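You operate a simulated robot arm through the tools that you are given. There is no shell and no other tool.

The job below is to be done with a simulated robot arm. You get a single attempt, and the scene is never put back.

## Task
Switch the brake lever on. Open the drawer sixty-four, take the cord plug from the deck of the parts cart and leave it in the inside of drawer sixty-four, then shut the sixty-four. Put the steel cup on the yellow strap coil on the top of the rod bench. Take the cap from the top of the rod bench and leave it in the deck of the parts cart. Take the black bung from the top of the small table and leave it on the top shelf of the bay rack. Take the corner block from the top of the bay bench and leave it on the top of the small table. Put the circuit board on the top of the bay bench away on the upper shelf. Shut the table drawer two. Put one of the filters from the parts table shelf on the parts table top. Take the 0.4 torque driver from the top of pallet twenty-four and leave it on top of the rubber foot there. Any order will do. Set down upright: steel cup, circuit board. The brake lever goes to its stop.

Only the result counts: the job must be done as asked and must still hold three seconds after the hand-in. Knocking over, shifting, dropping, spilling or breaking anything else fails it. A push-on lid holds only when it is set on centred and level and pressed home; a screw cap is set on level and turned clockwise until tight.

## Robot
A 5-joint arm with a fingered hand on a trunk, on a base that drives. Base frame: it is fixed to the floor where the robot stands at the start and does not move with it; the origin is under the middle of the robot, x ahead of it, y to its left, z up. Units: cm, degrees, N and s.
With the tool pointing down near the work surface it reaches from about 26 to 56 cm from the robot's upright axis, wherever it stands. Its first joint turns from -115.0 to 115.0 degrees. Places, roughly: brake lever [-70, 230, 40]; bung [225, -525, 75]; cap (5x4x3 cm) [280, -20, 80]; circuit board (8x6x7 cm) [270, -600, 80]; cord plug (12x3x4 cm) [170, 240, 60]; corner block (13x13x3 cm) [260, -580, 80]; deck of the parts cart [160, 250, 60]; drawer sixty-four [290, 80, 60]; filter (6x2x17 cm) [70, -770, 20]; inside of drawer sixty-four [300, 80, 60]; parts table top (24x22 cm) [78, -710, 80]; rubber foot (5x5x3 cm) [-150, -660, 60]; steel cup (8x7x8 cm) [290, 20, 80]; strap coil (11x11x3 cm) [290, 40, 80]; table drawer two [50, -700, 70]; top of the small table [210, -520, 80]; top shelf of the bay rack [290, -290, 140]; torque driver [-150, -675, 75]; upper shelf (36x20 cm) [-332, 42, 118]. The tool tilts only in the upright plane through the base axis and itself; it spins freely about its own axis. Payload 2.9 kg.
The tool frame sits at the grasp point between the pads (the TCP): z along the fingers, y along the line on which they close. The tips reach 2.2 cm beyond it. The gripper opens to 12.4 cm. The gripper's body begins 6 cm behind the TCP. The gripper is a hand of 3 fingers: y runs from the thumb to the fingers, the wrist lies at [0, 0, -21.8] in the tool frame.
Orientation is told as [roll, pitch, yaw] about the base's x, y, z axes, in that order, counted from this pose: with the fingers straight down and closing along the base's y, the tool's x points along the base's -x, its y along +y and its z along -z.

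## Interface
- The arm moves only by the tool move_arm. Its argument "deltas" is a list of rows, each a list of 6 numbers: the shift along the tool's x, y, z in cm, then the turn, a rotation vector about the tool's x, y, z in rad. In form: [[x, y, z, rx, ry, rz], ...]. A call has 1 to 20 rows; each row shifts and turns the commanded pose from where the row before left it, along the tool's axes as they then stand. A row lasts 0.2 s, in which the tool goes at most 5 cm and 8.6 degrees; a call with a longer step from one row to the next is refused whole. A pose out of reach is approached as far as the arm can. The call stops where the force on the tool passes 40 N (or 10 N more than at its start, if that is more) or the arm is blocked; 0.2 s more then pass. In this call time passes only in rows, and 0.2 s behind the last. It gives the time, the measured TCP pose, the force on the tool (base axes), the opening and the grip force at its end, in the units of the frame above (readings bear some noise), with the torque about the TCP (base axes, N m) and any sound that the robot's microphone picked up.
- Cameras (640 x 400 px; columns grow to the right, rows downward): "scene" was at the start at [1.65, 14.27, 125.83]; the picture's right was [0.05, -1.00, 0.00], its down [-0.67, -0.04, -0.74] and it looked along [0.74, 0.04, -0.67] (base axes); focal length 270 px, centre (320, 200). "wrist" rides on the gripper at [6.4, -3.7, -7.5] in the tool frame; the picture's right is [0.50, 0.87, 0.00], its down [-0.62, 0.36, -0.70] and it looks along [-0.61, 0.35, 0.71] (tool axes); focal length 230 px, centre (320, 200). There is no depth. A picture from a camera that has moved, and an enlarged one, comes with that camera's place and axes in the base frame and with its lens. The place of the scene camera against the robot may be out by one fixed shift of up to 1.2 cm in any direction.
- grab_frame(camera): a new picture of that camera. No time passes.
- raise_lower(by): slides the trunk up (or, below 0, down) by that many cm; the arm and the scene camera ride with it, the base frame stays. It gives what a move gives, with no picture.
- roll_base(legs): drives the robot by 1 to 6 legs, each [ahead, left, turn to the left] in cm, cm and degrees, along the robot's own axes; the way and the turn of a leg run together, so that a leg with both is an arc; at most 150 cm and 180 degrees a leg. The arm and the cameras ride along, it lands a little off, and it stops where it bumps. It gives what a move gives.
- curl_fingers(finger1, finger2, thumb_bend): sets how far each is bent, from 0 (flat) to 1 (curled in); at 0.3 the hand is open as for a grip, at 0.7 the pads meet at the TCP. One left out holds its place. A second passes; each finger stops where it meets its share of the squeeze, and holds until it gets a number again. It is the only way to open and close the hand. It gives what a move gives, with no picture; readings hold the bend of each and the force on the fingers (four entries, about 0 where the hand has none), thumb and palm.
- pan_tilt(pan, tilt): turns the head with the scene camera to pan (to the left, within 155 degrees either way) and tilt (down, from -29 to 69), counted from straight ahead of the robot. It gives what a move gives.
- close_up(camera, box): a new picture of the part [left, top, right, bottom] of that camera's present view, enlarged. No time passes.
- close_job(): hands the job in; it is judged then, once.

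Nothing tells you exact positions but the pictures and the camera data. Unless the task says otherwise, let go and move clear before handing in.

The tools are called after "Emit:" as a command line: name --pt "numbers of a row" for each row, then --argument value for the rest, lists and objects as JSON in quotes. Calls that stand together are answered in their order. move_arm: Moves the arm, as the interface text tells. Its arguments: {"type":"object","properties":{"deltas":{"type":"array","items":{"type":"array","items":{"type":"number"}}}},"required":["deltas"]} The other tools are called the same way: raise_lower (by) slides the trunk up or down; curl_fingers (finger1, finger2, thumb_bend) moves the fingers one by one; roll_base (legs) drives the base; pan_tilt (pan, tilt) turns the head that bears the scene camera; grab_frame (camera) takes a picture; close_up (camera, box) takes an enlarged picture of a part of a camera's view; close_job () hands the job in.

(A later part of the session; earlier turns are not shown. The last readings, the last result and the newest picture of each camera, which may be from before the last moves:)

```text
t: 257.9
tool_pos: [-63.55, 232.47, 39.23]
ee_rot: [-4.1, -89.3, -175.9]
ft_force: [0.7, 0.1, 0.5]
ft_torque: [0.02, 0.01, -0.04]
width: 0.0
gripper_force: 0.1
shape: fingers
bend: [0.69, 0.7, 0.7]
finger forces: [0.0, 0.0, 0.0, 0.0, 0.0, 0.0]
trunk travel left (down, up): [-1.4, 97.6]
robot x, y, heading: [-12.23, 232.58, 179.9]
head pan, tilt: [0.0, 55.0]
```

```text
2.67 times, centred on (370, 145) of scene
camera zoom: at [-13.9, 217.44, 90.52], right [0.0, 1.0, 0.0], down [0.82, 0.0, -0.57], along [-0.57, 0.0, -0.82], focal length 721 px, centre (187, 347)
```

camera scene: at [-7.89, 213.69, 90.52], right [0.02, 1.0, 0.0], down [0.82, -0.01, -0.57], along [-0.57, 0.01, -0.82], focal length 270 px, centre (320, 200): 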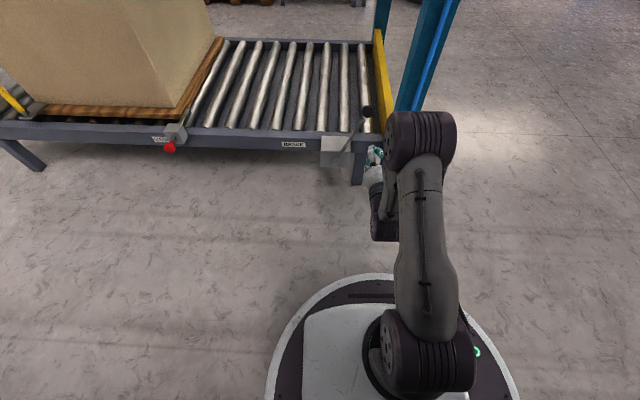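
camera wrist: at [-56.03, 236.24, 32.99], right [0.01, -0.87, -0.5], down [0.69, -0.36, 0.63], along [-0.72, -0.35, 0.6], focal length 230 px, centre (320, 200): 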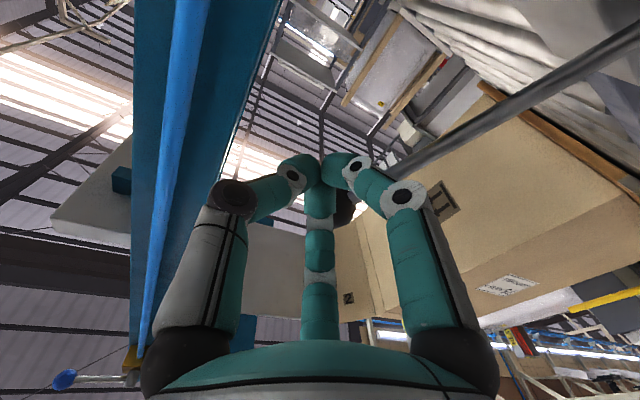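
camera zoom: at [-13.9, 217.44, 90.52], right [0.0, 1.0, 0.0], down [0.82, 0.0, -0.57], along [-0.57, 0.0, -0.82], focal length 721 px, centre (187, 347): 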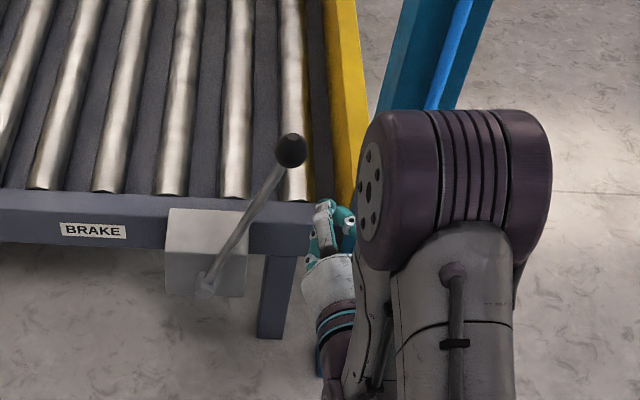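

Emit:
roll_base --legs '[[4.3, 0, 0]]'

Emit:
grab_frame --camera "wrist"

Emit:
close_up --camera "scene" --box '[290, 70, 450, 220]'

```text
t: 258.8
tool_pos: [-67.99, 232.42, 39.37]
ee_rot: [-4.1, -89.4, -175.9]
ft_force: [0.9, -0.7, 0.3]
ft_torque: [0.01, 0.0, 0.04]
width: 0.01
gripper_force: 0.1
shape: fingers
bend: [0.69, 0.7, 0.7]
finger forces: [0.0, 0.0, 0.1, 0.0, 0.0, 0.0]
trunk travel left (down, up): [-1.4, 97.6]
robot x, y, heading: [-16.23, 232.71, 179.9]
head pan, tilt: [0.0, 55.0]
```

```text
taken
camera wrist: at [-60.36, 236.22, 32.99], right [0.01, -0.87, -0.5], down [0.69, -0.36, 0.63], along [-0.72, -0.35, 0.6], focal length 230 px, centre (320, 200)
```

wrist: 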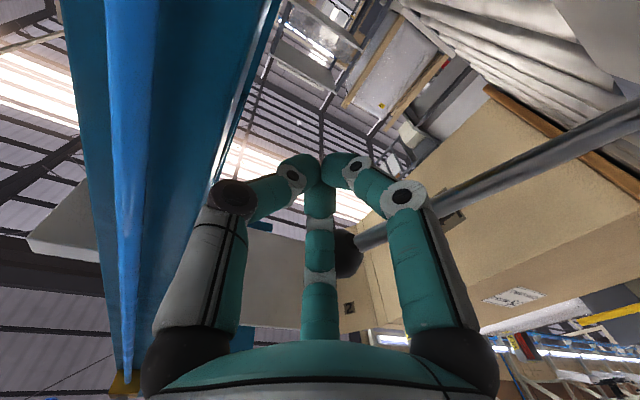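

```text
2.67 times, centred on (370, 145) of scene
camera zoom: at [-18.22, 217.44, 90.52], right [0.0, 1.0, 0.0], down [0.82, 0.0, -0.57], along [-0.57, 0.0, -0.82], focal length 721 px, centre (187, 347)
```

zoom: 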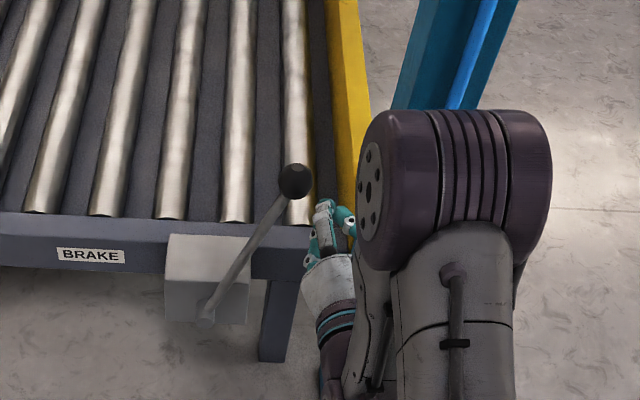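

Hand is beside the lever. I push it toward -y by strafing left.

Emit:
roll_base --legs '[[0, 7, 0]]'

Emit:
close_up --camera "scene" --box '[250, 70, 410, 220]'

```text
t: 259.8
tool_pos: [-67.93, 225.36, 39.35]
ee_rot: [-3.6, -89.3, -176.2]
ft_force: [1.4, 0.3, -1.3]
ft_torque: [0.01, 0.02, 0.0]
width: 0.02
gripper_force: 0.4
shape: fingers
bend: [0.69, 0.7, 0.7]
finger forces: [0.1, 1.2, 0.1, 0.1, 0.0, 0.1]
trunk travel left (down, up): [-1.4, 97.6]
robot x, y, heading: [-16.28, 225.84, 180.0]
head pan, tilt: [0.0, 55.0]
```

```text
2.67 times, centred on (330, 145) of scene
camera zoom: at [-18.23, 210.24, 90.52], right [0.0, 1.0, 0.0], down [0.82, 0.0, -0.57], along [-0.57, 0.0, -0.82], focal length 721 px, centre (293, 347)
```

zoom: 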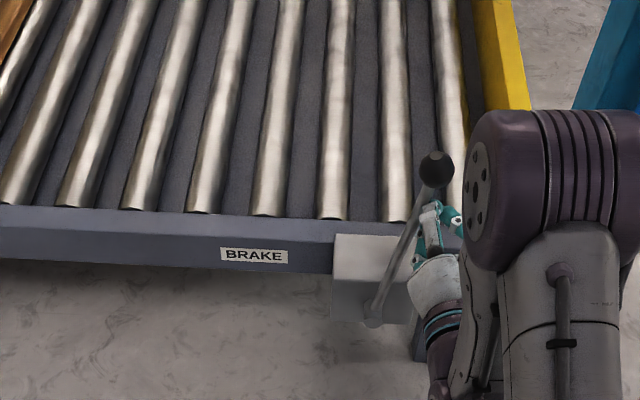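

The lever is moving. I continue.

Emit:
roll_base --legs '[[0, 7, 0]]'

Emit:
close_up --camera "scene" --box '[250, 70, 410, 220]'

```text
t: 260.8
tool_pos: [-67.77, 218.12, 39.25]
ee_rot: [-3.8, -89.4, -176.0]
ft_force: [-0.1, -0.1, -0.2]
ft_torque: [0.03, 0.03, -0.06]
width: 0.0
gripper_force: 0.0
shape: fingers
bend: [0.7, 0.7, 0.7]
finger forces: [0.1, 0.0, 0.0, 0.1, 0.0, 0.0]
trunk travel left (down, up): [-1.4, 97.6]
robot x, y, heading: [-16.26, 218.11, 179.8]
head pan, tilt: [0.0, 55.0]
```

```text
2.67 times, centred on (330, 145) of scene
camera zoom: at [-18.24, 203.12, 90.52], right [0.0, 1.0, 0.0], down [0.82, 0.0, -0.57], along [-0.57, 0.0, -0.82], focal length 721 px, centre (293, 347)
```

zoom: 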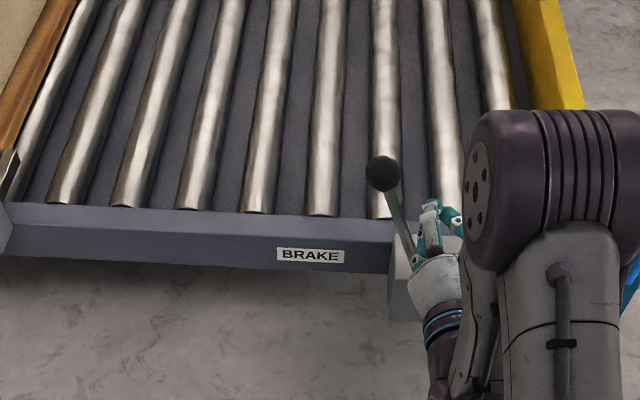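

Emit:
roll_base --legs '[[0, 5, 0]]'

Emit:
close_up --camera "scene" --box '[250, 70, 410, 220]'

```text
t: 261.8
tool_pos: [-67.86, 215.32, 39.41]
ee_rot: [4.8, -89.7, 174.5]
ft_force: [6.5, 5.0, 2.4]
ft_torque: [0.0, 0.02, -0.05]
width: 0.01
gripper_force: 8.5
shape: fingers
bend: [0.72, 0.69, 0.69]
finger forces: [10.0, 6.0, 0.1, 0.1, 0.1, 0.0]
trunk travel left (down, up): [-1.4, 97.6]
robot x, y, heading: [-16.0, 214.75, 179.6]
head pan, tilt: [0.0, 55.0]
stopped in leg 1: the force on the tool passed its limit at 62 N (the readings are from after the stop); the commanded pose is now the measured one
```

```text
2.67 times, centred on (330, 145) of scene
camera zoom: at [-18.2, 199.53, 90.52], right [0.01, 1.0, 0.0], down [0.82, 0.0, -0.57], along [-0.57, 0.0, -0.82], focal length 721 px, centre (293, 347)
```

zoom: 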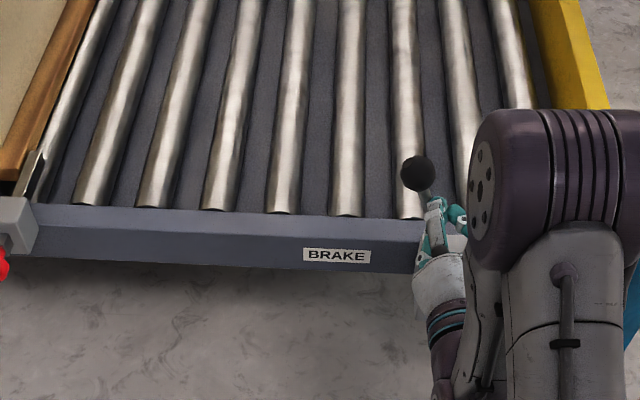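

The lever hit its far stop (62 N). I release sideways, back away and check.

Emit:
roll_base --legs '[[0, -1.5, 0], [-25, 0, 0]]'

Emit:
grab_frame --camera "scene"

Emit:
close_up --camera "scene" --box '[250, 30, 410, 180]'

```text
t: 264.0
tool_pos: [-42.18, 216.54, 39.37]
ee_rot: [0.5, -89.5, 179.0]
ft_force: [-0.2, 0.6, 0.5]
ft_torque: [0.01, -0.01, 0.01]
width: 0.02
gripper_force: 0.0
shape: fingers
bend: [0.7, 0.69, 0.7]
finger forces: [0.0, 0.1, 0.1, 0.0, 0.1, 0.0]
trunk travel left (down, up): [-1.4, 97.6]
robot x, y, heading: [9.38, 216.28, 179.8]
head pan, tilt: [0.0, 55.0]
```

```text
taken
camera scene: at [7.46, 200.91, 90.52], right [0.0, 1.0, 0.0], down [0.82, 0.0, -0.57], along [-0.57, 0.0, -0.82], focal length 270 px, centre (320, 200)
```

scene: 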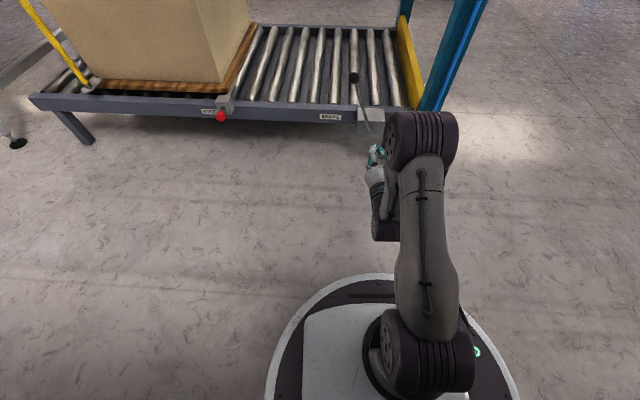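

```text
2.67 times, centred on (330, 105) of scene
camera zoom: at [7.46, 200.91, 90.52], right [0.0, 1.0, 0.0], down [0.82, 0.0, -0.57], along [-0.57, 0.0, -0.82], focal length 721 px, centre (293, 453)
```

zoom: 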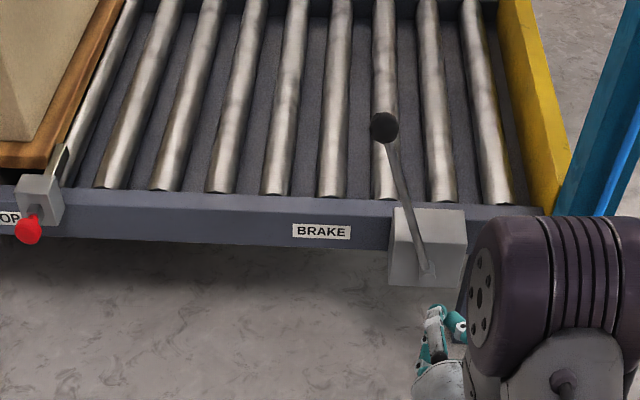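

The lever rests at its opposite stop (−22°). I raise the arm and drive down the aisle toward the southern stations.

Emit:
roll_base --legs '[[15, 0, 0]]'

Emit:
raise_lower --by 40

Emit:
raise_lower --by 20

Emit:
roll_base --legs '[[0, 0, 90], [150, 0, 0], [80, 0, 0]]'

Emit:
pan_tilt --pan 0 --tilt 20

Emit:
grab_frame --camera "scene"

```text
t: 265.4
tool_pos: [-57.25, 216.51, 39.5]
ee_rot: [0.6, -89.5, 178.8]
ft_force: [-0.2, 1.0, -0.6]
ft_torque: [-0.01, 0.03, 0.01]
width: 0.0
gripper_force: 0.1
shape: fingers
bend: [0.7, 0.69, 0.7]
finger forces: [0.1, 0.0, 0.0, 0.0, 0.1, 0.0]
trunk travel left (down, up): [-1.4, 97.6]
robot x, y, heading: [-5.74, 215.99, 179.7]
head pan, tilt: [0.0, 55.0]
```

```text
t: 269.2
tool_pos: [-57.26, 216.43, 79.48]
ee_rot: [0.8, -89.6, 178.7]
ft_force: [-0.9, -0.2, -0.3]
ft_torque: [0.01, 0.0, 0.02]
width: 0.02
gripper_force: 0.0
shape: fingers
bend: [0.7, 0.69, 0.7]
finger forces: [0.1, 0.0, 0.0, 0.1, 0.1, 0.0]
trunk travel left (down, up): [-41.4, 57.6]
robot x, y, heading: [-6.0, 216.24, 180.0]
head pan, tilt: [0.0, 55.0]
```

```text
t: 271.4
tool_pos: [-57.41, 216.53, 99.45]
ee_rot: [0.4, -89.5, 179.1]
ft_force: [-0.4, -0.5, -0.7]
ft_torque: [0.0, -0.01, 0.0]
width: 0.0
gripper_force: 0.1
shape: fingers
bend: [0.7, 0.69, 0.7]
finger forces: [0.1, 0.0, 0.0, 0.0, 0.0, 0.0]
trunk travel left (down, up): [-61.4, 37.6]
robot x, y, heading: [-5.66, 215.93, 179.8]
head pan, tilt: [0.0, 55.0]
```

```text
t: 286.6
tool_pos: [10.98, -65.03, 99.41]
ee_rot: [0.6, -89.5, -86.5]
ft_force: [0.0, -0.6, 0.3]
ft_torque: [0.0, -0.02, 0.0]
width: 0.01
gripper_force: 0.1
shape: fingers
bend: [0.7, 0.69, 0.7]
finger forces: [0.0, 0.1, 0.0, 0.0, 0.0, 0.0]
trunk travel left (down, up): [-61.4, 37.6]
robot x, y, heading: [6.9, -13.34, -85.6]
head pan, tilt: [0.0, 55.0]
```

```text
t: 287.6
tool_pos: [10.92, -64.91, 99.33]
ee_rot: [0.9, -89.5, -86.8]
ft_force: [0.2, 1.3, 0.2]
ft_torque: [0.0, 0.0, -0.01]
width: 0.0
gripper_force: 0.1
shape: fingers
bend: [0.7, 0.69, 0.7]
finger forces: [0.0, 0.0, 0.0, 0.0, 0.0, 0.0]
trunk travel left (down, up): [-61.4, 37.6]
robot x, y, heading: [7.16, -13.44, -85.5]
head pan, tilt: [0.0, 20.0]
```

```text
taken
camera scene: at [21.23, -16.3, 155.72], right [-1.0, -0.08, 0.0], down [-0.03, 0.34, -0.94], along [0.07, -0.94, -0.34], focal length 270 px, centre (320, 200)
```

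scene: 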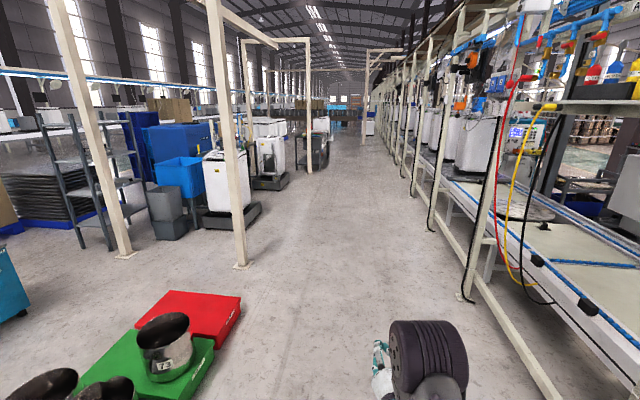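

Clear aisle ahead. I continue south and look around at y≈-310.

Emit:
roll_base --legs '[[0, 0, -4.5], [150, 0, 0], [150, 0, 0]]'

Emit:
pan_tilt --pan 60 --tilt 15

Emit:
grab_frame --camera "scene"

Emit:
pan_tilt --pan 0 --tilt 15

Emit:
grab_frame --camera "scene"

```text
t: 302.6
tool_pos: [-13.58, -366.5, 99.49]
ee_rot: [0.7, -89.5, -95.8]
ft_force: [0.4, -0.3, 1.0]
ft_torque: [0.02, 0.03, 0.0]
width: 0.0
gripper_force: 0.1
shape: fingers
bend: [0.7, 0.69, 0.7]
finger forces: [0.0, 0.0, 0.0, 0.0, 0.0, 0.0]
trunk travel left (down, up): [-61.4, 37.6]
robot x, y, heading: [-9.08, -315.05, -94.8]
head pan, tilt: [0.0, 20.0]
```

```text
t: 303.9
tool_pos: [-13.61, -366.56, 99.52]
ee_rot: [0.6, -89.5, -95.8]
ft_force: [0.3, -0.4, -0.8]
ft_torque: [-0.02, 0.0, -0.02]
width: 0.03
gripper_force: 0.1
shape: fingers
bend: [0.7, 0.69, 0.7]
finger forces: [0.1, 0.0, 0.0, 0.0, 0.0, 0.0]
trunk travel left (down, up): [-61.4, 37.6]
robot x, y, heading: [-8.85, -315.22, -94.9]
head pan, tilt: [60.0, 15.0]
```

```text
taken
camera scene: at [12.91, -316.46, 156.54], right [-0.57, -0.82, 0.0], down [-0.21, 0.15, -0.97], along [0.79, -0.55, -0.26], focal length 270 px, centre (320, 200)
```

scene: 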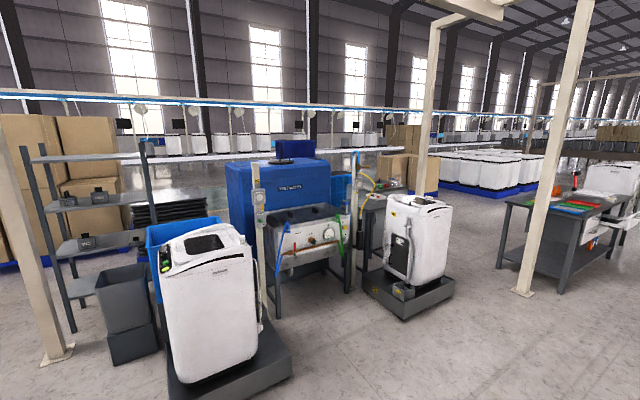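

```text
t: 305.2
tool_pos: [-13.47, -366.59, 99.44]
ee_rot: [0.5, -89.5, -95.6]
ft_force: [0.2, -0.7, 0.0]
ft_torque: [0.02, 0.02, -0.01]
width: 0.0
gripper_force: 0.0
shape: fingers
bend: [0.7, 0.69, 0.7]
finger forces: [0.1, 0.1, 0.0, 0.0, 0.1, 0.0]
trunk travel left (down, up): [-61.4, 37.6]
robot x, y, heading: [-9.32, -315.14, -94.7]
head pan, tilt: [0.0, 15.0]
```

```text
taken
camera scene: at [4.48, -320.43, 156.54], right [-1.0, 0.08, 0.0], down [0.02, 0.26, -0.97], along [-0.08, -0.96, -0.26], focal length 270 px, centre (320, 200)
```

scene: 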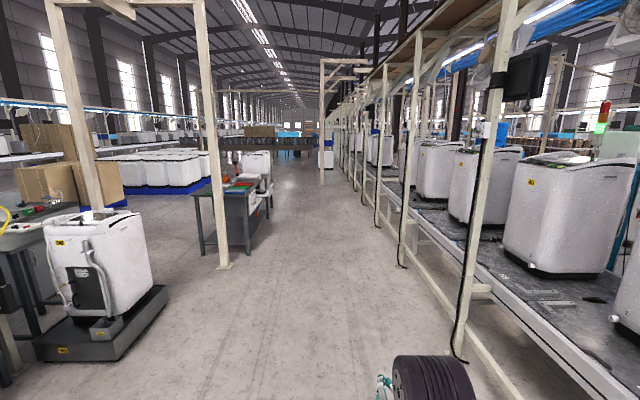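

Emit:
pan_tilt --pan 55 --tilt 12

Emit:
close_up --camera "scene" --box '[200, 130, 420, 290]'

Emit:
close_up --camera "scene" --box '[0, 120, 200, 290]'

```text
t: 306.5
tool_pos: [-13.57, -366.65, 99.44]
ee_rot: [0.9, -89.5, -96.1]
ft_force: [-0.6, 0.0, 0.0]
ft_torque: [-0.01, 0.01, 0.02]
width: 0.0
gripper_force: 0.0
shape: fingers
bend: [0.7, 0.69, 0.7]
finger forces: [0.1, 0.0, 0.0, 0.0, 0.0, 0.0]
trunk travel left (down, up): [-61.4, 37.6]
robot x, y, heading: [-8.98, -315.05, -94.8]
head pan, tilt: [55.0, 12.0]
```

```text
2.50 times, centred on (310, 210) of scene
camera zoom: at [12.4, -317.09, 157.03], right [-0.64, -0.77, 0.0], down [-0.16, 0.13, -0.98], along [0.75, -0.63, -0.21], focal length 676 px, centre (345, 175)
```

zoom: 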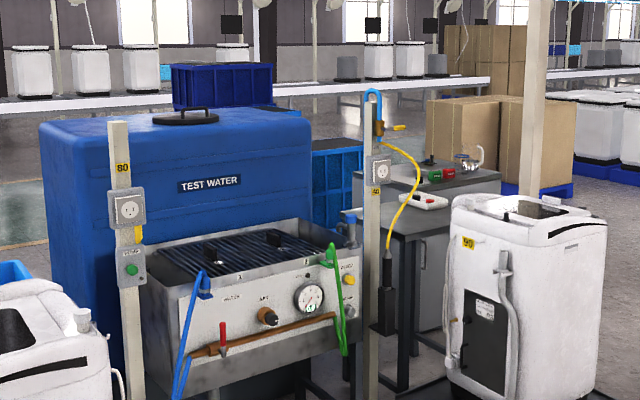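

```text
2.35 times, centred on (100, 205) of scene
camera zoom: at [12.4, -317.09, 157.03], right [-0.64, -0.77, 0.0], down [-0.16, 0.13, -0.98], along [0.75, -0.63, -0.21], focal length 636 px, centre (838, 188)
```

zoom: 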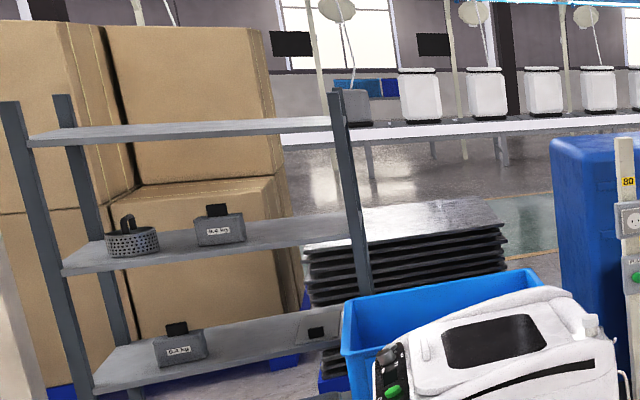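

I see the rack (empty top shelf), tester, small table and a bench beyond. I drive further south and look at the small table area.

Emit:
roll_base --legs '[[0, 0, 4.8], [150, 0, 0], [60, 0, 0]]'

Emit:
pan_tilt --pan 90 --tilt 20

Emit:
grab_frame --camera "scene"

Emit:
pan_tilt --pan 40 --tilt 20

Emit:
grab_frame --camera "scene"

```text
t: 317.4
tool_pos: [-6.5, -576.04, 99.45]
ee_rot: [0.8, -89.5, -91.1]
ft_force: [0.1, 0.3, -0.1]
ft_torque: [0.06, -0.01, 0.02]
width: 0.0
gripper_force: 0.1
shape: fingers
bend: [0.7, 0.69, 0.7]
finger forces: [0.0, 0.1, 0.1, 0.0, 0.0, 0.0]
trunk travel left (down, up): [-61.4, 37.6]
robot x, y, heading: [-6.42, -524.45, -89.8]
head pan, tilt: [55.0, 12.0]
```

```text
t: 318.4
tool_pos: [-6.47, -575.83, 99.41]
ee_rot: [1.0, -89.5, -91.2]
ft_force: [-0.8, 0.0, -0.6]
ft_torque: [-0.01, -0.02, 0.03]
width: 0.02
gripper_force: 0.0
shape: fingers
bend: [0.7, 0.69, 0.7]
finger forces: [0.0, 0.0, 0.1, 0.1, 0.0, 0.0]
trunk travel left (down, up): [-61.4, 37.6]
robot x, y, heading: [-6.35, -524.25, -90.1]
head pan, tilt: [90.0, 20.0]
```

```text
taken
camera scene: at [16.81, -518.92, 155.73], right [0.0, -1.0, 0.0], down [-0.34, 0.0, -0.94], along [0.94, 0.0, -0.34], focal length 270 px, centre (320, 200)
```

scene: 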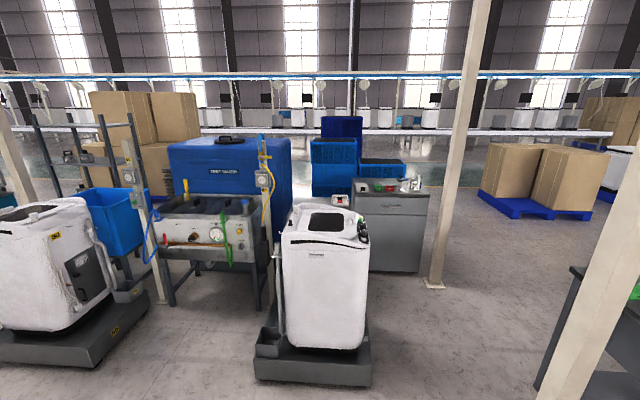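

```text
t: 319.6
tool_pos: [-6.52, -575.85, 99.4]
ee_rot: [0.8, -89.4, -91.0]
ft_force: [-0.7, 0.1, 0.8]
ft_torque: [0.0, -0.02, 0.0]
width: 0.0
gripper_force: 0.0
shape: fingers
bend: [0.7, 0.69, 0.7]
finger forces: [0.0, 0.0, 0.0, 0.0, 0.1, 0.0]
trunk travel left (down, up): [-61.4, 37.6]
robot x, y, heading: [-6.11, -524.4, -89.7]
head pan, tilt: [40.0, 20.0]
```

```text
taken
camera scene: at [13.5, -526.05, 155.72], right [-0.76, -0.64, 0.0], down [-0.22, 0.26, -0.94], along [0.61, -0.72, -0.34], focal length 270 px, centre (320, 200)
```

scene: 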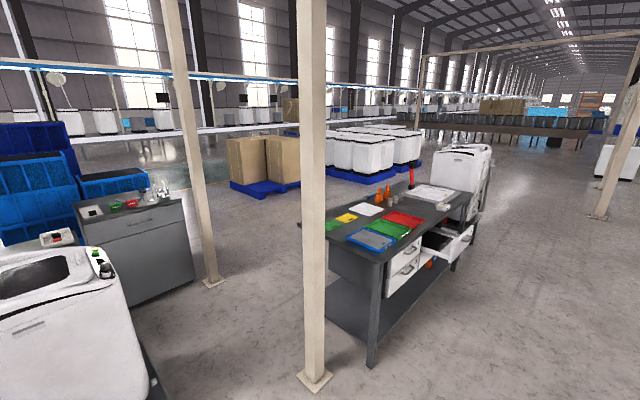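

Emit:
pan_tilt --pan 85 --tilt 15

Emit:
close_up --camera "scene" --box '[240, 130, 420, 260]'

Emit:
pan_tilt --pan 40 --tilt 20

Emit:
close_up --camera "scene" --box '[0, 170, 210, 310]'

Emit:
close_up --camera "scene" --box '[300, 140, 500, 300]'

```text
t: 320.7
tool_pos: [-6.52, -575.86, 99.48]
ee_rot: [1.0, -89.5, -91.4]
ft_force: [-0.1, 0.1, -0.6]
ft_torque: [0.01, 0.01, -0.01]
width: 0.0
gripper_force: 0.1
shape: fingers
bend: [0.7, 0.69, 0.7]
finger forces: [0.0, 0.0, 0.1, 0.0, 0.0, 0.0]
trunk travel left (down, up): [-61.4, 37.6]
robot x, y, heading: [-6.16, -524.35, -89.9]
head pan, tilt: [85.0, 15.0]
```

```text
3.08 times, centred on (330, 195) of scene
camera zoom: at [16.8, -519.74, 156.54], right [-0.09, -1.0, 0.0], down [-0.26, 0.02, -0.97], along [0.96, -0.08, -0.26], focal length 832 px, centre (289, 215)
```

zoom: 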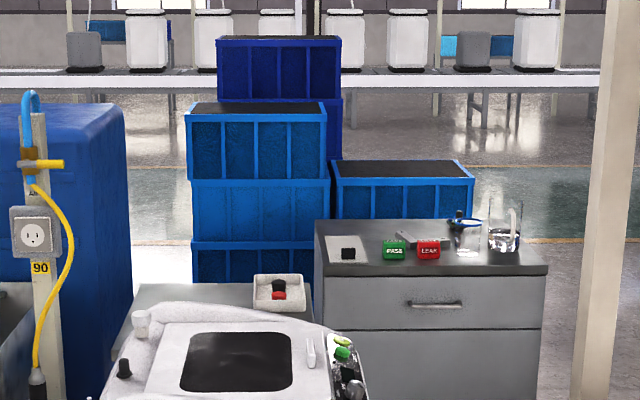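

```text
t: 321.8
tool_pos: [-6.59, -575.87, 99.47]
ee_rot: [0.7, -89.5, -91.1]
ft_force: [-0.3, 0.8, -0.1]
ft_torque: [0.03, 0.02, 0.0]
width: 0.0
gripper_force: 0.1
shape: fingers
bend: [0.7, 0.69, 0.7]
finger forces: [0.0, 0.1, 0.0, 0.0, 0.1, 0.1]
trunk travel left (down, up): [-61.4, 37.6]
robot x, y, heading: [-5.95, -524.35, -90.0]
head pan, tilt: [40.0, 20.0]
```

```text
2.86 times, centred on (105, 240) of scene
camera zoom: at [13.5, -526.05, 155.73], right [-0.76, -0.64, 0.0], down [-0.22, 0.26, -0.94], along [0.61, -0.72, -0.34], focal length 773 px, centre (934, 86)
```

zoom: 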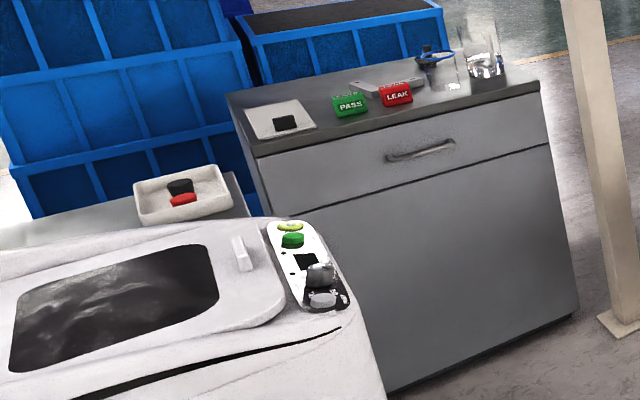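

```text
2.50 times, centred on (400, 220) of scene
camera zoom: at [13.5, -526.05, 155.73], right [-0.76, -0.64, 0.0], down [-0.22, 0.26, -0.94], along [0.61, -0.72, -0.34], focal length 676 px, centre (120, 150)
```

zoom: 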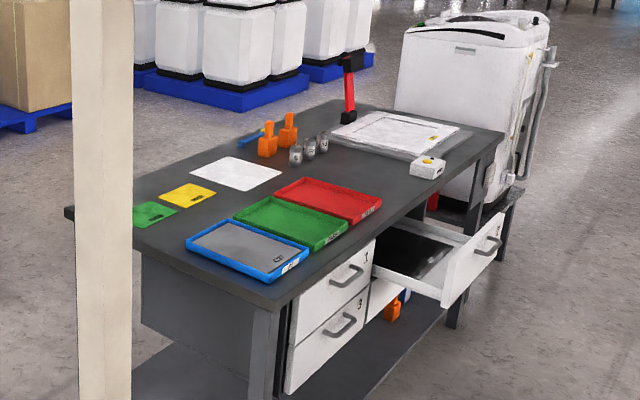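

The corner block looks like the gray L-piece behind the PASS/LEAK blocks; the bungs are in a white tray on the small table. I point the tool down again and drive in beside the bench.

Emit:
move_arm --pt "0 0 0 0 0.1428 0" --pt "0 0 0 0 0.1428 0" --pt "0 0 0 0 0.1428 0" --pt "0 0 0 0 0.1428 0" --pt "0 0 0 0 0.1428 0" --pt "0 0 0 0 0.1428 0" --pt "0 0 0 0 0.1428 0" --pt "0 0 0 0 0.1428 0" --pt "0 0 0 0 0.1428 0" --pt "0 0 0 0 0.1428 0" --pt "0 0 0 0 0.1428 0"

Emit:
roll_base --legs '[[0, 0, 90], [104, -38, 0], [78, -24, 0]]'

Emit:
pan_tilt --pan 0 --tilt 40

Emit:
grab_frame --camera "scene"

```text
t: 324.2
tool_pos: [-6.49, -576.09, 99.4]
ee_rot: [0.0, 0.5, -90.3]
ft_force: [-0.3, 0.5, -0.5]
ft_torque: [0.02, -0.04, -0.02]
width: 0.0
gripper_force: 0.2
shape: fingers
bend: [0.7, 0.69, 0.7]
finger forces: [0.0, 0.0, 0.0, 0.0, 0.1, 0.0]
trunk travel left (down, up): [-61.4, 37.6]
robot x, y, heading: [-6.54, -524.11, -89.7]
head pan, tilt: [40.0, 20.0]
```

```text
t: 334.6
tool_pos: [155.75, -560.84, 99.41]
ee_rot: [0.0, 0.3, 1.3]
ft_force: [-0.7, 0.0, 0.0]
ft_torque: [-0.03, 0.03, -0.03]
width: 0.0
gripper_force: 0.0
shape: fingers
bend: [0.7, 0.69, 0.7]
finger forces: [0.0, 0.0, 0.0, 0.0, 0.1, 0.1]
trunk travel left (down, up): [-61.4, 37.6]
robot x, y, heading: [104.14, -562.1, 1.6]
head pan, tilt: [40.0, 20.0]
stopped in leg 3: the robot was blocked; the commanded pose is now the measured one
```

```text
t: 335.6
tool_pos: [155.82, -560.82, 99.42]
ee_rot: [0.0, 0.4, 1.3]
ft_force: [-0.4, 0.1, -0.4]
ft_torque: [-0.01, 0.0, 0.02]
width: 0.0
gripper_force: 0.1
shape: fingers
bend: [0.7, 0.69, 0.7]
finger forces: [0.0, 0.0, 0.1, 0.0, 0.1, 0.0]
trunk travel left (down, up): [-61.4, 37.6]
robot x, y, heading: [104.27, -561.84, 1.8]
head pan, tilt: [0.0, 40.0]
```

```text
taken
camera scene: at [105.58, -548.1, 152.59], right [0.03, -1.0, 0.0], down [-0.64, -0.02, -0.77], along [0.77, 0.02, -0.64], focal length 270 px, centre (320, 200)
```

scene: 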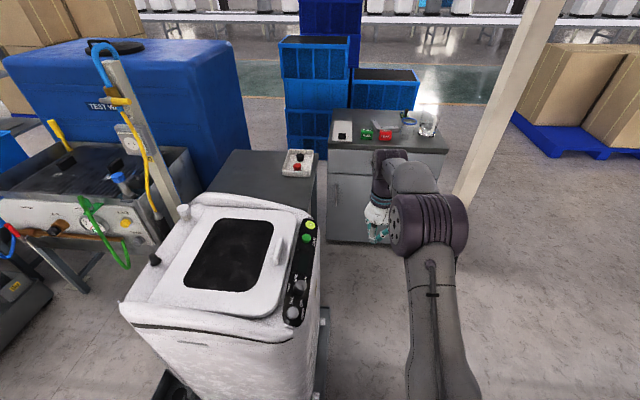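

The base was blocked, apparently by the machine's cart corner (base radius ≈30). I look at the clearances.

Emit:
pan_tilt --pan 10 --tilt 69

Emit:
grab_frame --camera "scene"

Emit:
pan_tilt --pan -100 --tilt 55

Emit:
grab_frame --camera "scene"

```text
t: 336.6
tool_pos: [155.73, -560.78, 99.57]
ee_rot: [0.0, 0.5, 1.3]
ft_force: [0.6, -0.2, -0.7]
ft_torque: [0.03, 0.01, -0.01]
width: 0.01
gripper_force: 0.1
shape: fingers
bend: [0.7, 0.69, 0.7]
finger forces: [0.1, 0.1, 0.0, 0.0, 0.1, 0.0]
trunk travel left (down, up): [-61.4, 37.6]
robot x, y, heading: [104.09, -562.12, 1.6]
head pan, tilt: [10.0, 68.8]
```

```text
taken
camera scene: at [102.56, -547.23, 148.98], right [0.2, -0.98, 0.0], down [-0.91, -0.19, -0.36], along [0.36, 0.07, -0.93], focal length 270 px, centre (320, 200)
```

scene: 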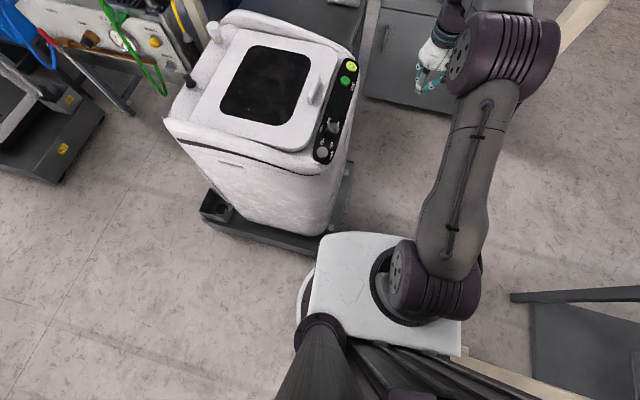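

```text
t: 338.4
tool_pos: [155.74, -560.85, 99.36]
ee_rot: [0.0, 0.4, 1.3]
ft_force: [0.1, 0.1, -0.2]
ft_torque: [0.02, -0.03, -0.02]
width: 0.01
gripper_force: 0.1
shape: fingers
bend: [0.7, 0.69, 0.7]
finger forces: [0.1, 0.0, 0.0, 0.0, 0.0, 0.0]
trunk travel left (down, up): [-61.4, 37.6]
robot x, y, heading: [104.31, -562.09, 1.5]
head pan, tilt: [-100.0, 55.0]
```

```text
taken
camera scene: at [96.04, -555.5, 150.52], right [-0.99, 0.14, 0.0], down [0.12, 0.81, -0.57], along [-0.08, -0.57, -0.82], focal length 270 px, centre (320, 200)
```

scene: 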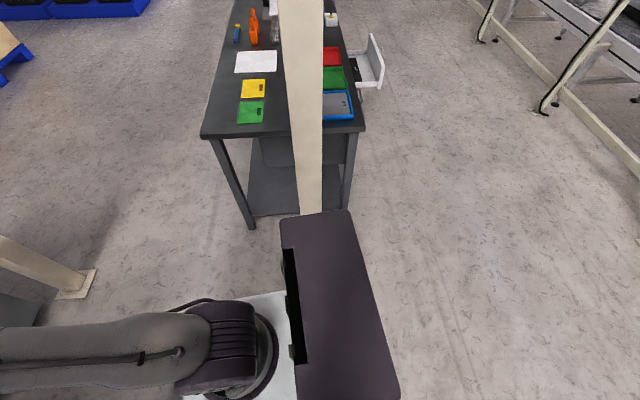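

The gap between cart corner (130,-546) and the column (≈90,-609) is about 70 cm; the base needs ~61. I'll thread it along the perpendicular.

Emit:
roll_base --legs '[[-14, 0, 0], [23.3, -15.2, 0]]'

Emit:
pan_tilt --pan 10 --tilt 69

Emit:
grab_frame --camera "scene"

```text
t: 341.3
tool_pos: [165.15, -576.27, 99.41]
ee_rot: [0.0, 0.5, 1.2]
ft_force: [0.0, -0.5, -0.3]
ft_torque: [-0.04, 0.03, 0.02]
width: 0.01
gripper_force: 0.0
shape: fingers
bend: [0.7, 0.69, 0.7]
finger forces: [0.0, 0.1, 0.0, 0.0, 0.0, 0.0]
trunk travel left (down, up): [-61.4, 37.6]
robot x, y, heading: [113.59, -577.0, 1.3]
head pan, tilt: [-100.0, 55.0]
```

```text
t: 343.2
tool_pos: [165.2, -576.27, 99.37]
ee_rot: [0.0, 0.4, 1.1]
ft_force: [0.5, 0.3, 1.3]
ft_torque: [-0.01, 0.01, -0.01]
width: 0.0
gripper_force: 0.1
shape: fingers
bend: [0.7, 0.69, 0.7]
finger forces: [0.0, 0.0, 0.0, 0.0, 0.0, 0.1]
trunk travel left (down, up): [-61.4, 37.6]
robot x, y, heading: [113.65, -577.37, 1.8]
head pan, tilt: [10.0, 68.8]
```

```text
taken
camera scene: at [111.98, -562.47, 148.97], right [0.2, -0.98, 0.0], down [-0.91, -0.19, -0.36], along [0.36, 0.07, -0.93], focal length 270 px, centre (320, 200)
```

scene: 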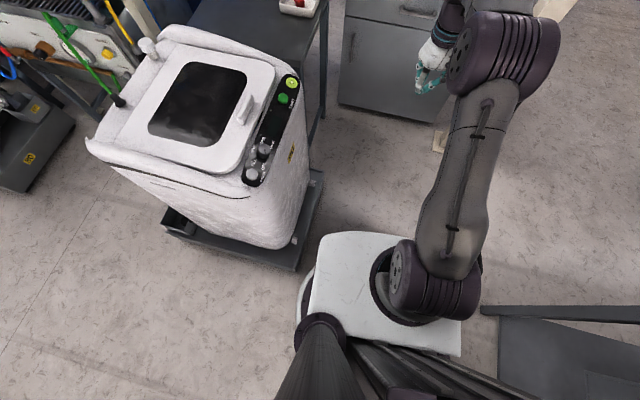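

Emit:
roll_base --legs '[[23.5, -15.2, 0], [56, 2, -1]]'

Emit:
pan_tilt --pan 0 --tilt 50

Emit:
grab_frame --camera "scene"

Emit:
grab_frame --camera "wrist"

```text
t: 348.0
tool_pos: [245.53, -587.5, 99.37]
ee_rot: [-0.1, 0.5, 0.5]
ft_force: [0.0, 0.0, -1.0]
ft_torque: [-0.01, -0.04, -0.04]
width: 0.0
gripper_force: 0.1
shape: fingers
bend: [0.7, 0.69, 0.7]
finger forces: [0.1, 0.1, 0.0, 0.0, 0.0, 0.0]
trunk travel left (down, up): [-61.4, 37.6]
robot x, y, heading: [193.94, -588.08, 0.9]
head pan, tilt: [10.0, 68.8]
```

```text
t: 348.8
tool_pos: [245.31, -587.53, 99.45]
ee_rot: [-0.1, 0.4, 0.5]
ft_force: [1.0, 0.7, -0.6]
ft_torque: [-0.05, -0.01, -0.01]
width: 0.0
gripper_force: 0.0
shape: fingers
bend: [0.7, 0.69, 0.7]
finger forces: [0.0, 0.1, 0.1, 0.1, 0.0, 0.0]
trunk travel left (down, up): [-61.4, 37.6]
robot x, y, heading: [193.86, -587.61, 1.0]
head pan, tilt: [0.0, 50.0]
```

```text
taken
camera scene: at [194.59, -574.07, 151.16], right [0.02, -1.0, 0.0], down [-0.77, -0.01, -0.64], along [0.64, 0.01, -0.77], focal length 270 px, centre (320, 200)
```

scene: 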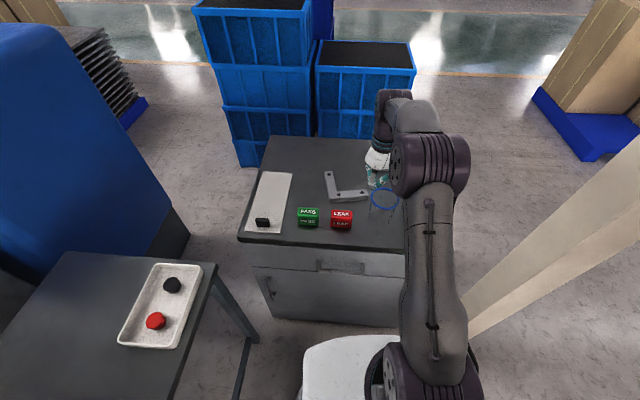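

```text
taken
camera wrist: at [239.01, -591.19, 106.97], right [-0.51, 0.86, 0.0], down [0.62, 0.36, 0.7], along [0.6, 0.36, -0.72], focal length 230 px, centre (320, 200)
```

wrist: 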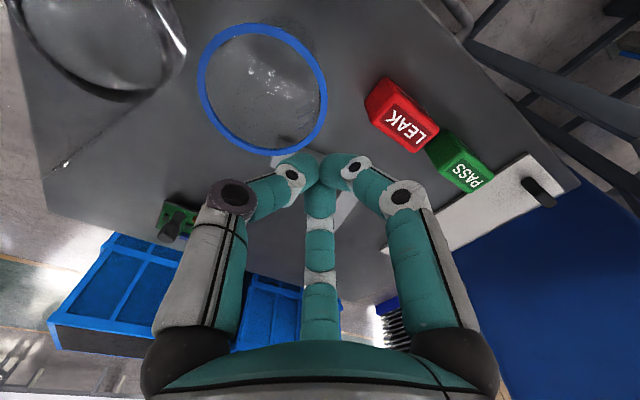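

I see the L-shaped corner block, beakers, and the green circuit board at the back right. I zoom for details.

Emit:
close_up --camera "scene" --box '[280, 140, 420, 240]'

Emit:
close_up --camera "scene" --box '[60, 240, 240, 370]'

Emit:
close_up --camera "wrist" --box '[100, 150, 260, 280]'

```text
4.00 times, centred on (350, 190) of scene
camera zoom: at [194.59, -574.07, 151.16], right [0.02, -1.0, 0.0], down [-0.77, -0.01, -0.64], along [0.64, 0.01, -0.77], focal length 1082 px, centre (200, 240)
```

zoom: 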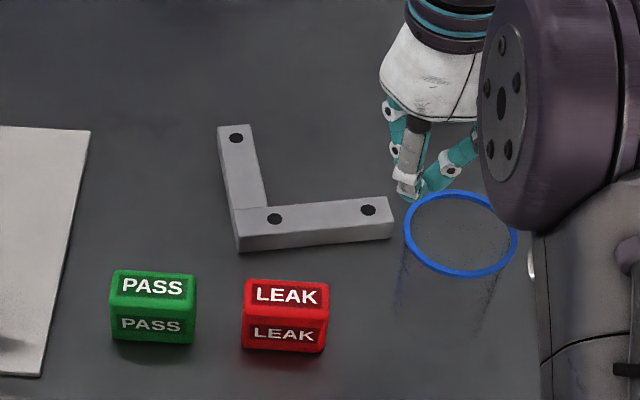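

```text
3.08 times, centred on (150, 305) of scene
camera zoom: at [194.59, -574.07, 151.16], right [0.02, -1.0, 0.0], down [-0.77, -0.01, -0.64], along [0.64, 0.01, -0.77], focal length 832 px, centre (843, -123)
```

zoom: 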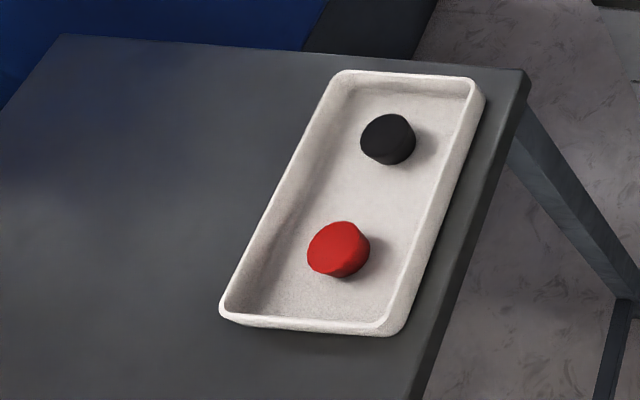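

```text
3.08 times, centred on (180, 215) of wrist
camera zoom: at [239.01, -591.19, 106.97], right [-0.51, 0.86, 0.0], down [0.62, 0.36, 0.7], along [0.6, 0.36, -0.72], focal length 708 px, centre (751, 154)
```

zoom: 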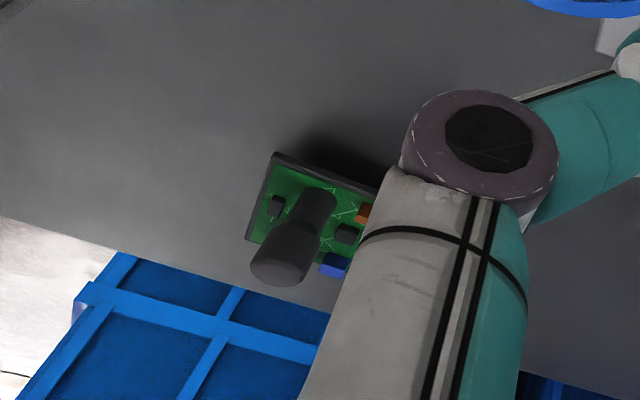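

Corner block: gripping arm A at about (260,-576). The board has a vertical cylinder to grip. I move the base nearer to the bench, keeping clear.

Emit:
curl_fingers --finger1 0.42 --finger2 0.42 --thumb_bend 0.42

Emit:
roll_base --legs '[[10.5, 7, -0.9]]'

Emit:
grab_frame --camera "wrist"

Emit:
grab_frame --camera "scene"

```text
t: 349.8
tool_pos: [245.29, -587.41, 99.45]
ee_rot: [0.0, 0.4, 0.5]
ft_force: [-0.4, -0.4, 1.2]
ft_torque: [-0.01, -0.04, -0.02]
width: 7.11
gripper_force: 0.1
shape: fingers
bend: [0.42, 0.42, 0.42]
finger forces: [0.1, 0.1, 0.0, 0.0, 0.0, 0.0]
trunk travel left (down, up): [-61.4, 37.6]
robot x, y, heading: [193.34, -587.84, 0.9]
head pan, tilt: [0.0, 50.0]
```

```text
t: 351.1
tool_pos: [255.86, -581.26, 99.24]
ee_rot: [0.0, 0.5, -0.5]
ft_force: [0.2, 0.2, -0.6]
ft_torque: [-0.02, 0.04, -0.02]
width: 7.14
gripper_force: 0.1
shape: fingers
bend: [0.42, 0.42, 0.42]
finger forces: [0.1, 0.0, 0.0, 0.0, 0.0, 0.1]
trunk travel left (down, up): [-61.4, 37.6]
robot x, y, heading: [204.11, -580.82, -0.1]
head pan, tilt: [0.0, 50.0]
```

```text
taken
camera wrist: at [249.52, -584.86, 106.94], right [-0.49, 0.87, 0.0], down [0.63, 0.35, 0.7], along [0.6, 0.34, -0.72], focal length 230 px, centre (320, 200)
```

wrist: 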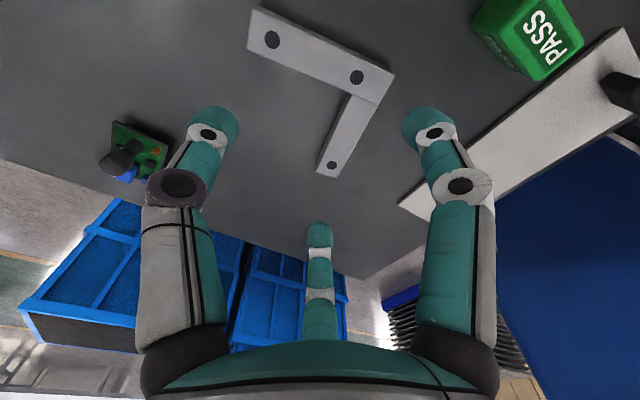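

```text
taken
camera scene: at [205.45, -566.97, 151.16], right [0.0, -1.0, 0.0], down [-0.77, 0.0, -0.64], along [0.64, 0.0, -0.77], focal length 270 px, centre (320, 200)
```

scene: 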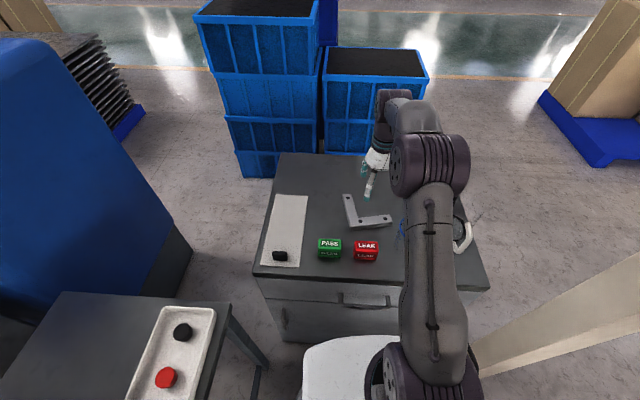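

Emit:
move_arm --pt "-2 3 3 0 0 0" --pt "-2.1 2.9 3 0 0 0" --pt "0 0 4 0 0 0"

Emit:
grab_frame --camera "wrist"

```text
t: 351.9
tool_pos: [260.0, -575.33, 89.32]
ee_rot: [0.1, 0.4, -0.6]
ft_force: [-0.4, 0.4, -0.3]
ft_torque: [0.0, -0.01, 0.03]
width: 7.12
gripper_force: 0.1
shape: fingers
bend: [0.42, 0.42, 0.42]
finger forces: [0.0, 0.0, 0.0, 0.0, 0.0, 0.0]
trunk travel left (down, up): [-61.4, 37.6]
robot x, y, heading: [204.22, -581.0, 0.1]
head pan, tilt: [0.0, 50.0]
```

```text
taken
camera wrist: at [253.55, -578.91, 96.86], right [-0.49, 0.87, 0.0], down [0.63, 0.35, 0.7], along [0.61, 0.34, -0.72], focal length 230 px, centre (320, 200)
```

wrist: 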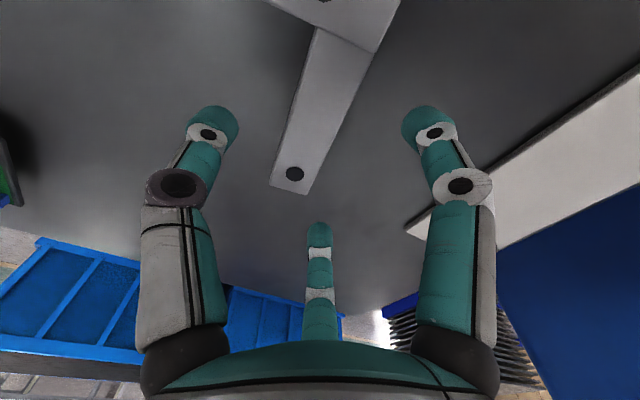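

Emit:
move_arm --pt "0 -0.5 2 0 0 -0.15" --pt "0 0 3 0 0 0"

Emit:
grab_frame --camera "wrist"

Emit:
close_up --camera "scene" --box '[300, 130, 440, 250]'

```text
t: 352.5
tool_pos: [259.99, -575.92, 84.7]
ee_rot: [0.1, 0.1, 8.0]
ft_force: [3.7, -0.2, 14.3]
ft_torque: [0.19, 0.24, -0.12]
width: 7.14
gripper_force: 7.1
shape: fingers
bend: [0.42, 0.42, 0.42]
finger forces: [9.7, 2.8, 0.0, 0.0, 2.3, 0.0]
trunk travel left (down, up): [-61.4, 37.6]
robot x, y, heading: [204.6, -580.67, 0.1]
head pan, tilt: [0.0, 50.0]
```

```text
taken
camera wrist: at [254.1, -580.52, 92.16], right [-0.62, 0.79, 0.0], down [0.56, 0.44, 0.7], along [0.55, 0.43, -0.71], focal length 230 px, centre (320, 200)
```

wrist: 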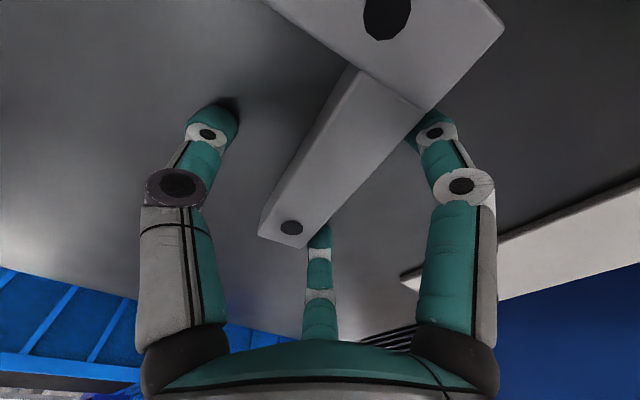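

```text
3.33 times, centred on (370, 190) of scene
camera zoom: at [205.02, -567.07, 151.21], right [0.0, -1.0, 0.0], down [-0.76, 0.0, -0.64], along [0.64, 0.0, -0.76], focal length 902 px, centre (153, 233)
```

zoom: 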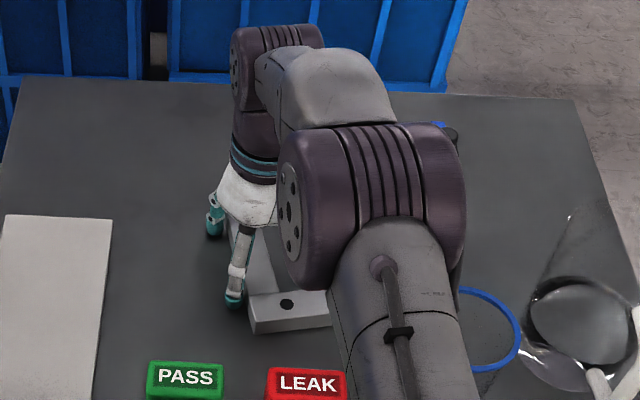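

Fingertips touched the bench (bench ≈82.4 here). I lift slightly, shift 1.3 cm along the arm, then close.

Emit:
move_arm --pt "0 0 -1.2 0 0 0" --pt "-1.3 0 0 0 0 0" --pt "0 0 0.6 0 0 0"

Emit:
grab_frame --camera "wrist"

```text
t: 353.3
tool_pos: [261.19, -575.87, 84.96]
ee_rot: [0.0, 0.3, 8.1]
ft_force: [-0.1, 0.2, 0.4]
ft_torque: [0.0, 0.03, -0.02]
width: 7.16
gripper_force: 0.0
shape: fingers
bend: [0.42, 0.42, 0.42]
finger forces: [0.1, 0.0, 0.0, 0.1, 0.1, 0.1]
trunk travel left (down, up): [-61.4, 37.6]
robot x, y, heading: [204.22, -580.98, 0.1]
head pan, tilt: [0.0, 50.0]
```

```text
taken
camera wrist: at [255.43, -580.42, 92.52], right [-0.62, 0.79, 0.0], down [0.57, 0.44, 0.7], along [0.55, 0.43, -0.72], focal length 230 px, centre (320, 200)
```

wrist: 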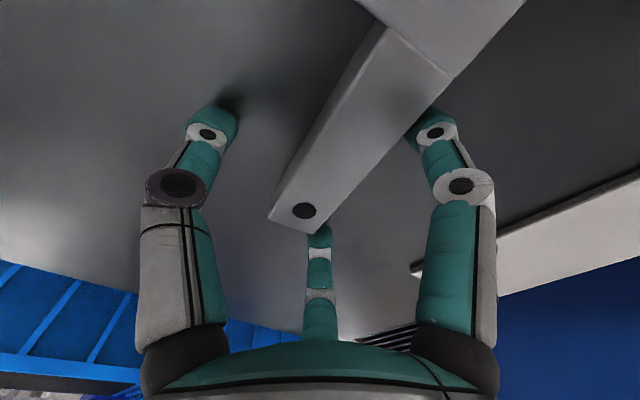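

Recomputed with bench height 82.4: arm A axis runs (262,-576.3) to corner (252.6,-577.8). I shift back to its middle.

Emit:
move_arm --pt "0 0 -3.2 0 0 0" --pt "2.7 -0.8 0 0 0 0"

Emit:
grab_frame --camera "wrist"

```text
t: 353.9
tool_pos: [258.75, -576.89, 88.28]
ee_rot: [-0.1, 0.4, 8.2]
ft_force: [0.1, -0.2, 0.1]
ft_torque: [0.03, -0.01, 0.02]
width: 7.17
gripper_force: 0.0
shape: fingers
bend: [0.42, 0.42, 0.42]
finger forces: [0.0, 0.1, 0.2, 0.1, 0.0, 0.1]
trunk travel left (down, up): [-61.4, 37.6]
robot x, y, heading: [204.21, -581.14, -0.2]
head pan, tilt: [0.0, 50.0]
```

```text
taken
camera wrist: at [252.9, -581.52, 95.76], right [-0.62, 0.79, 0.0], down [0.57, 0.44, 0.7], along [0.55, 0.43, -0.72], focal length 230 px, centre (320, 200)
```

wrist: 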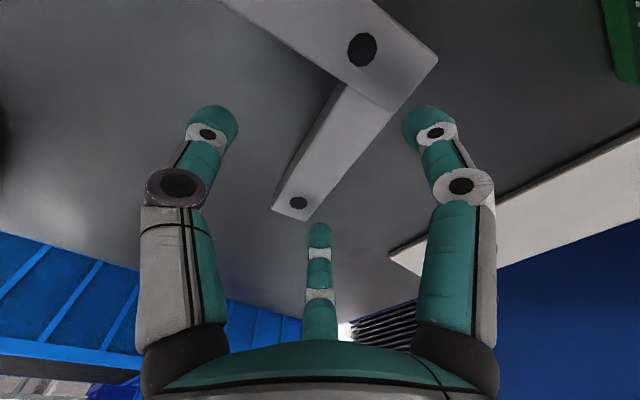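

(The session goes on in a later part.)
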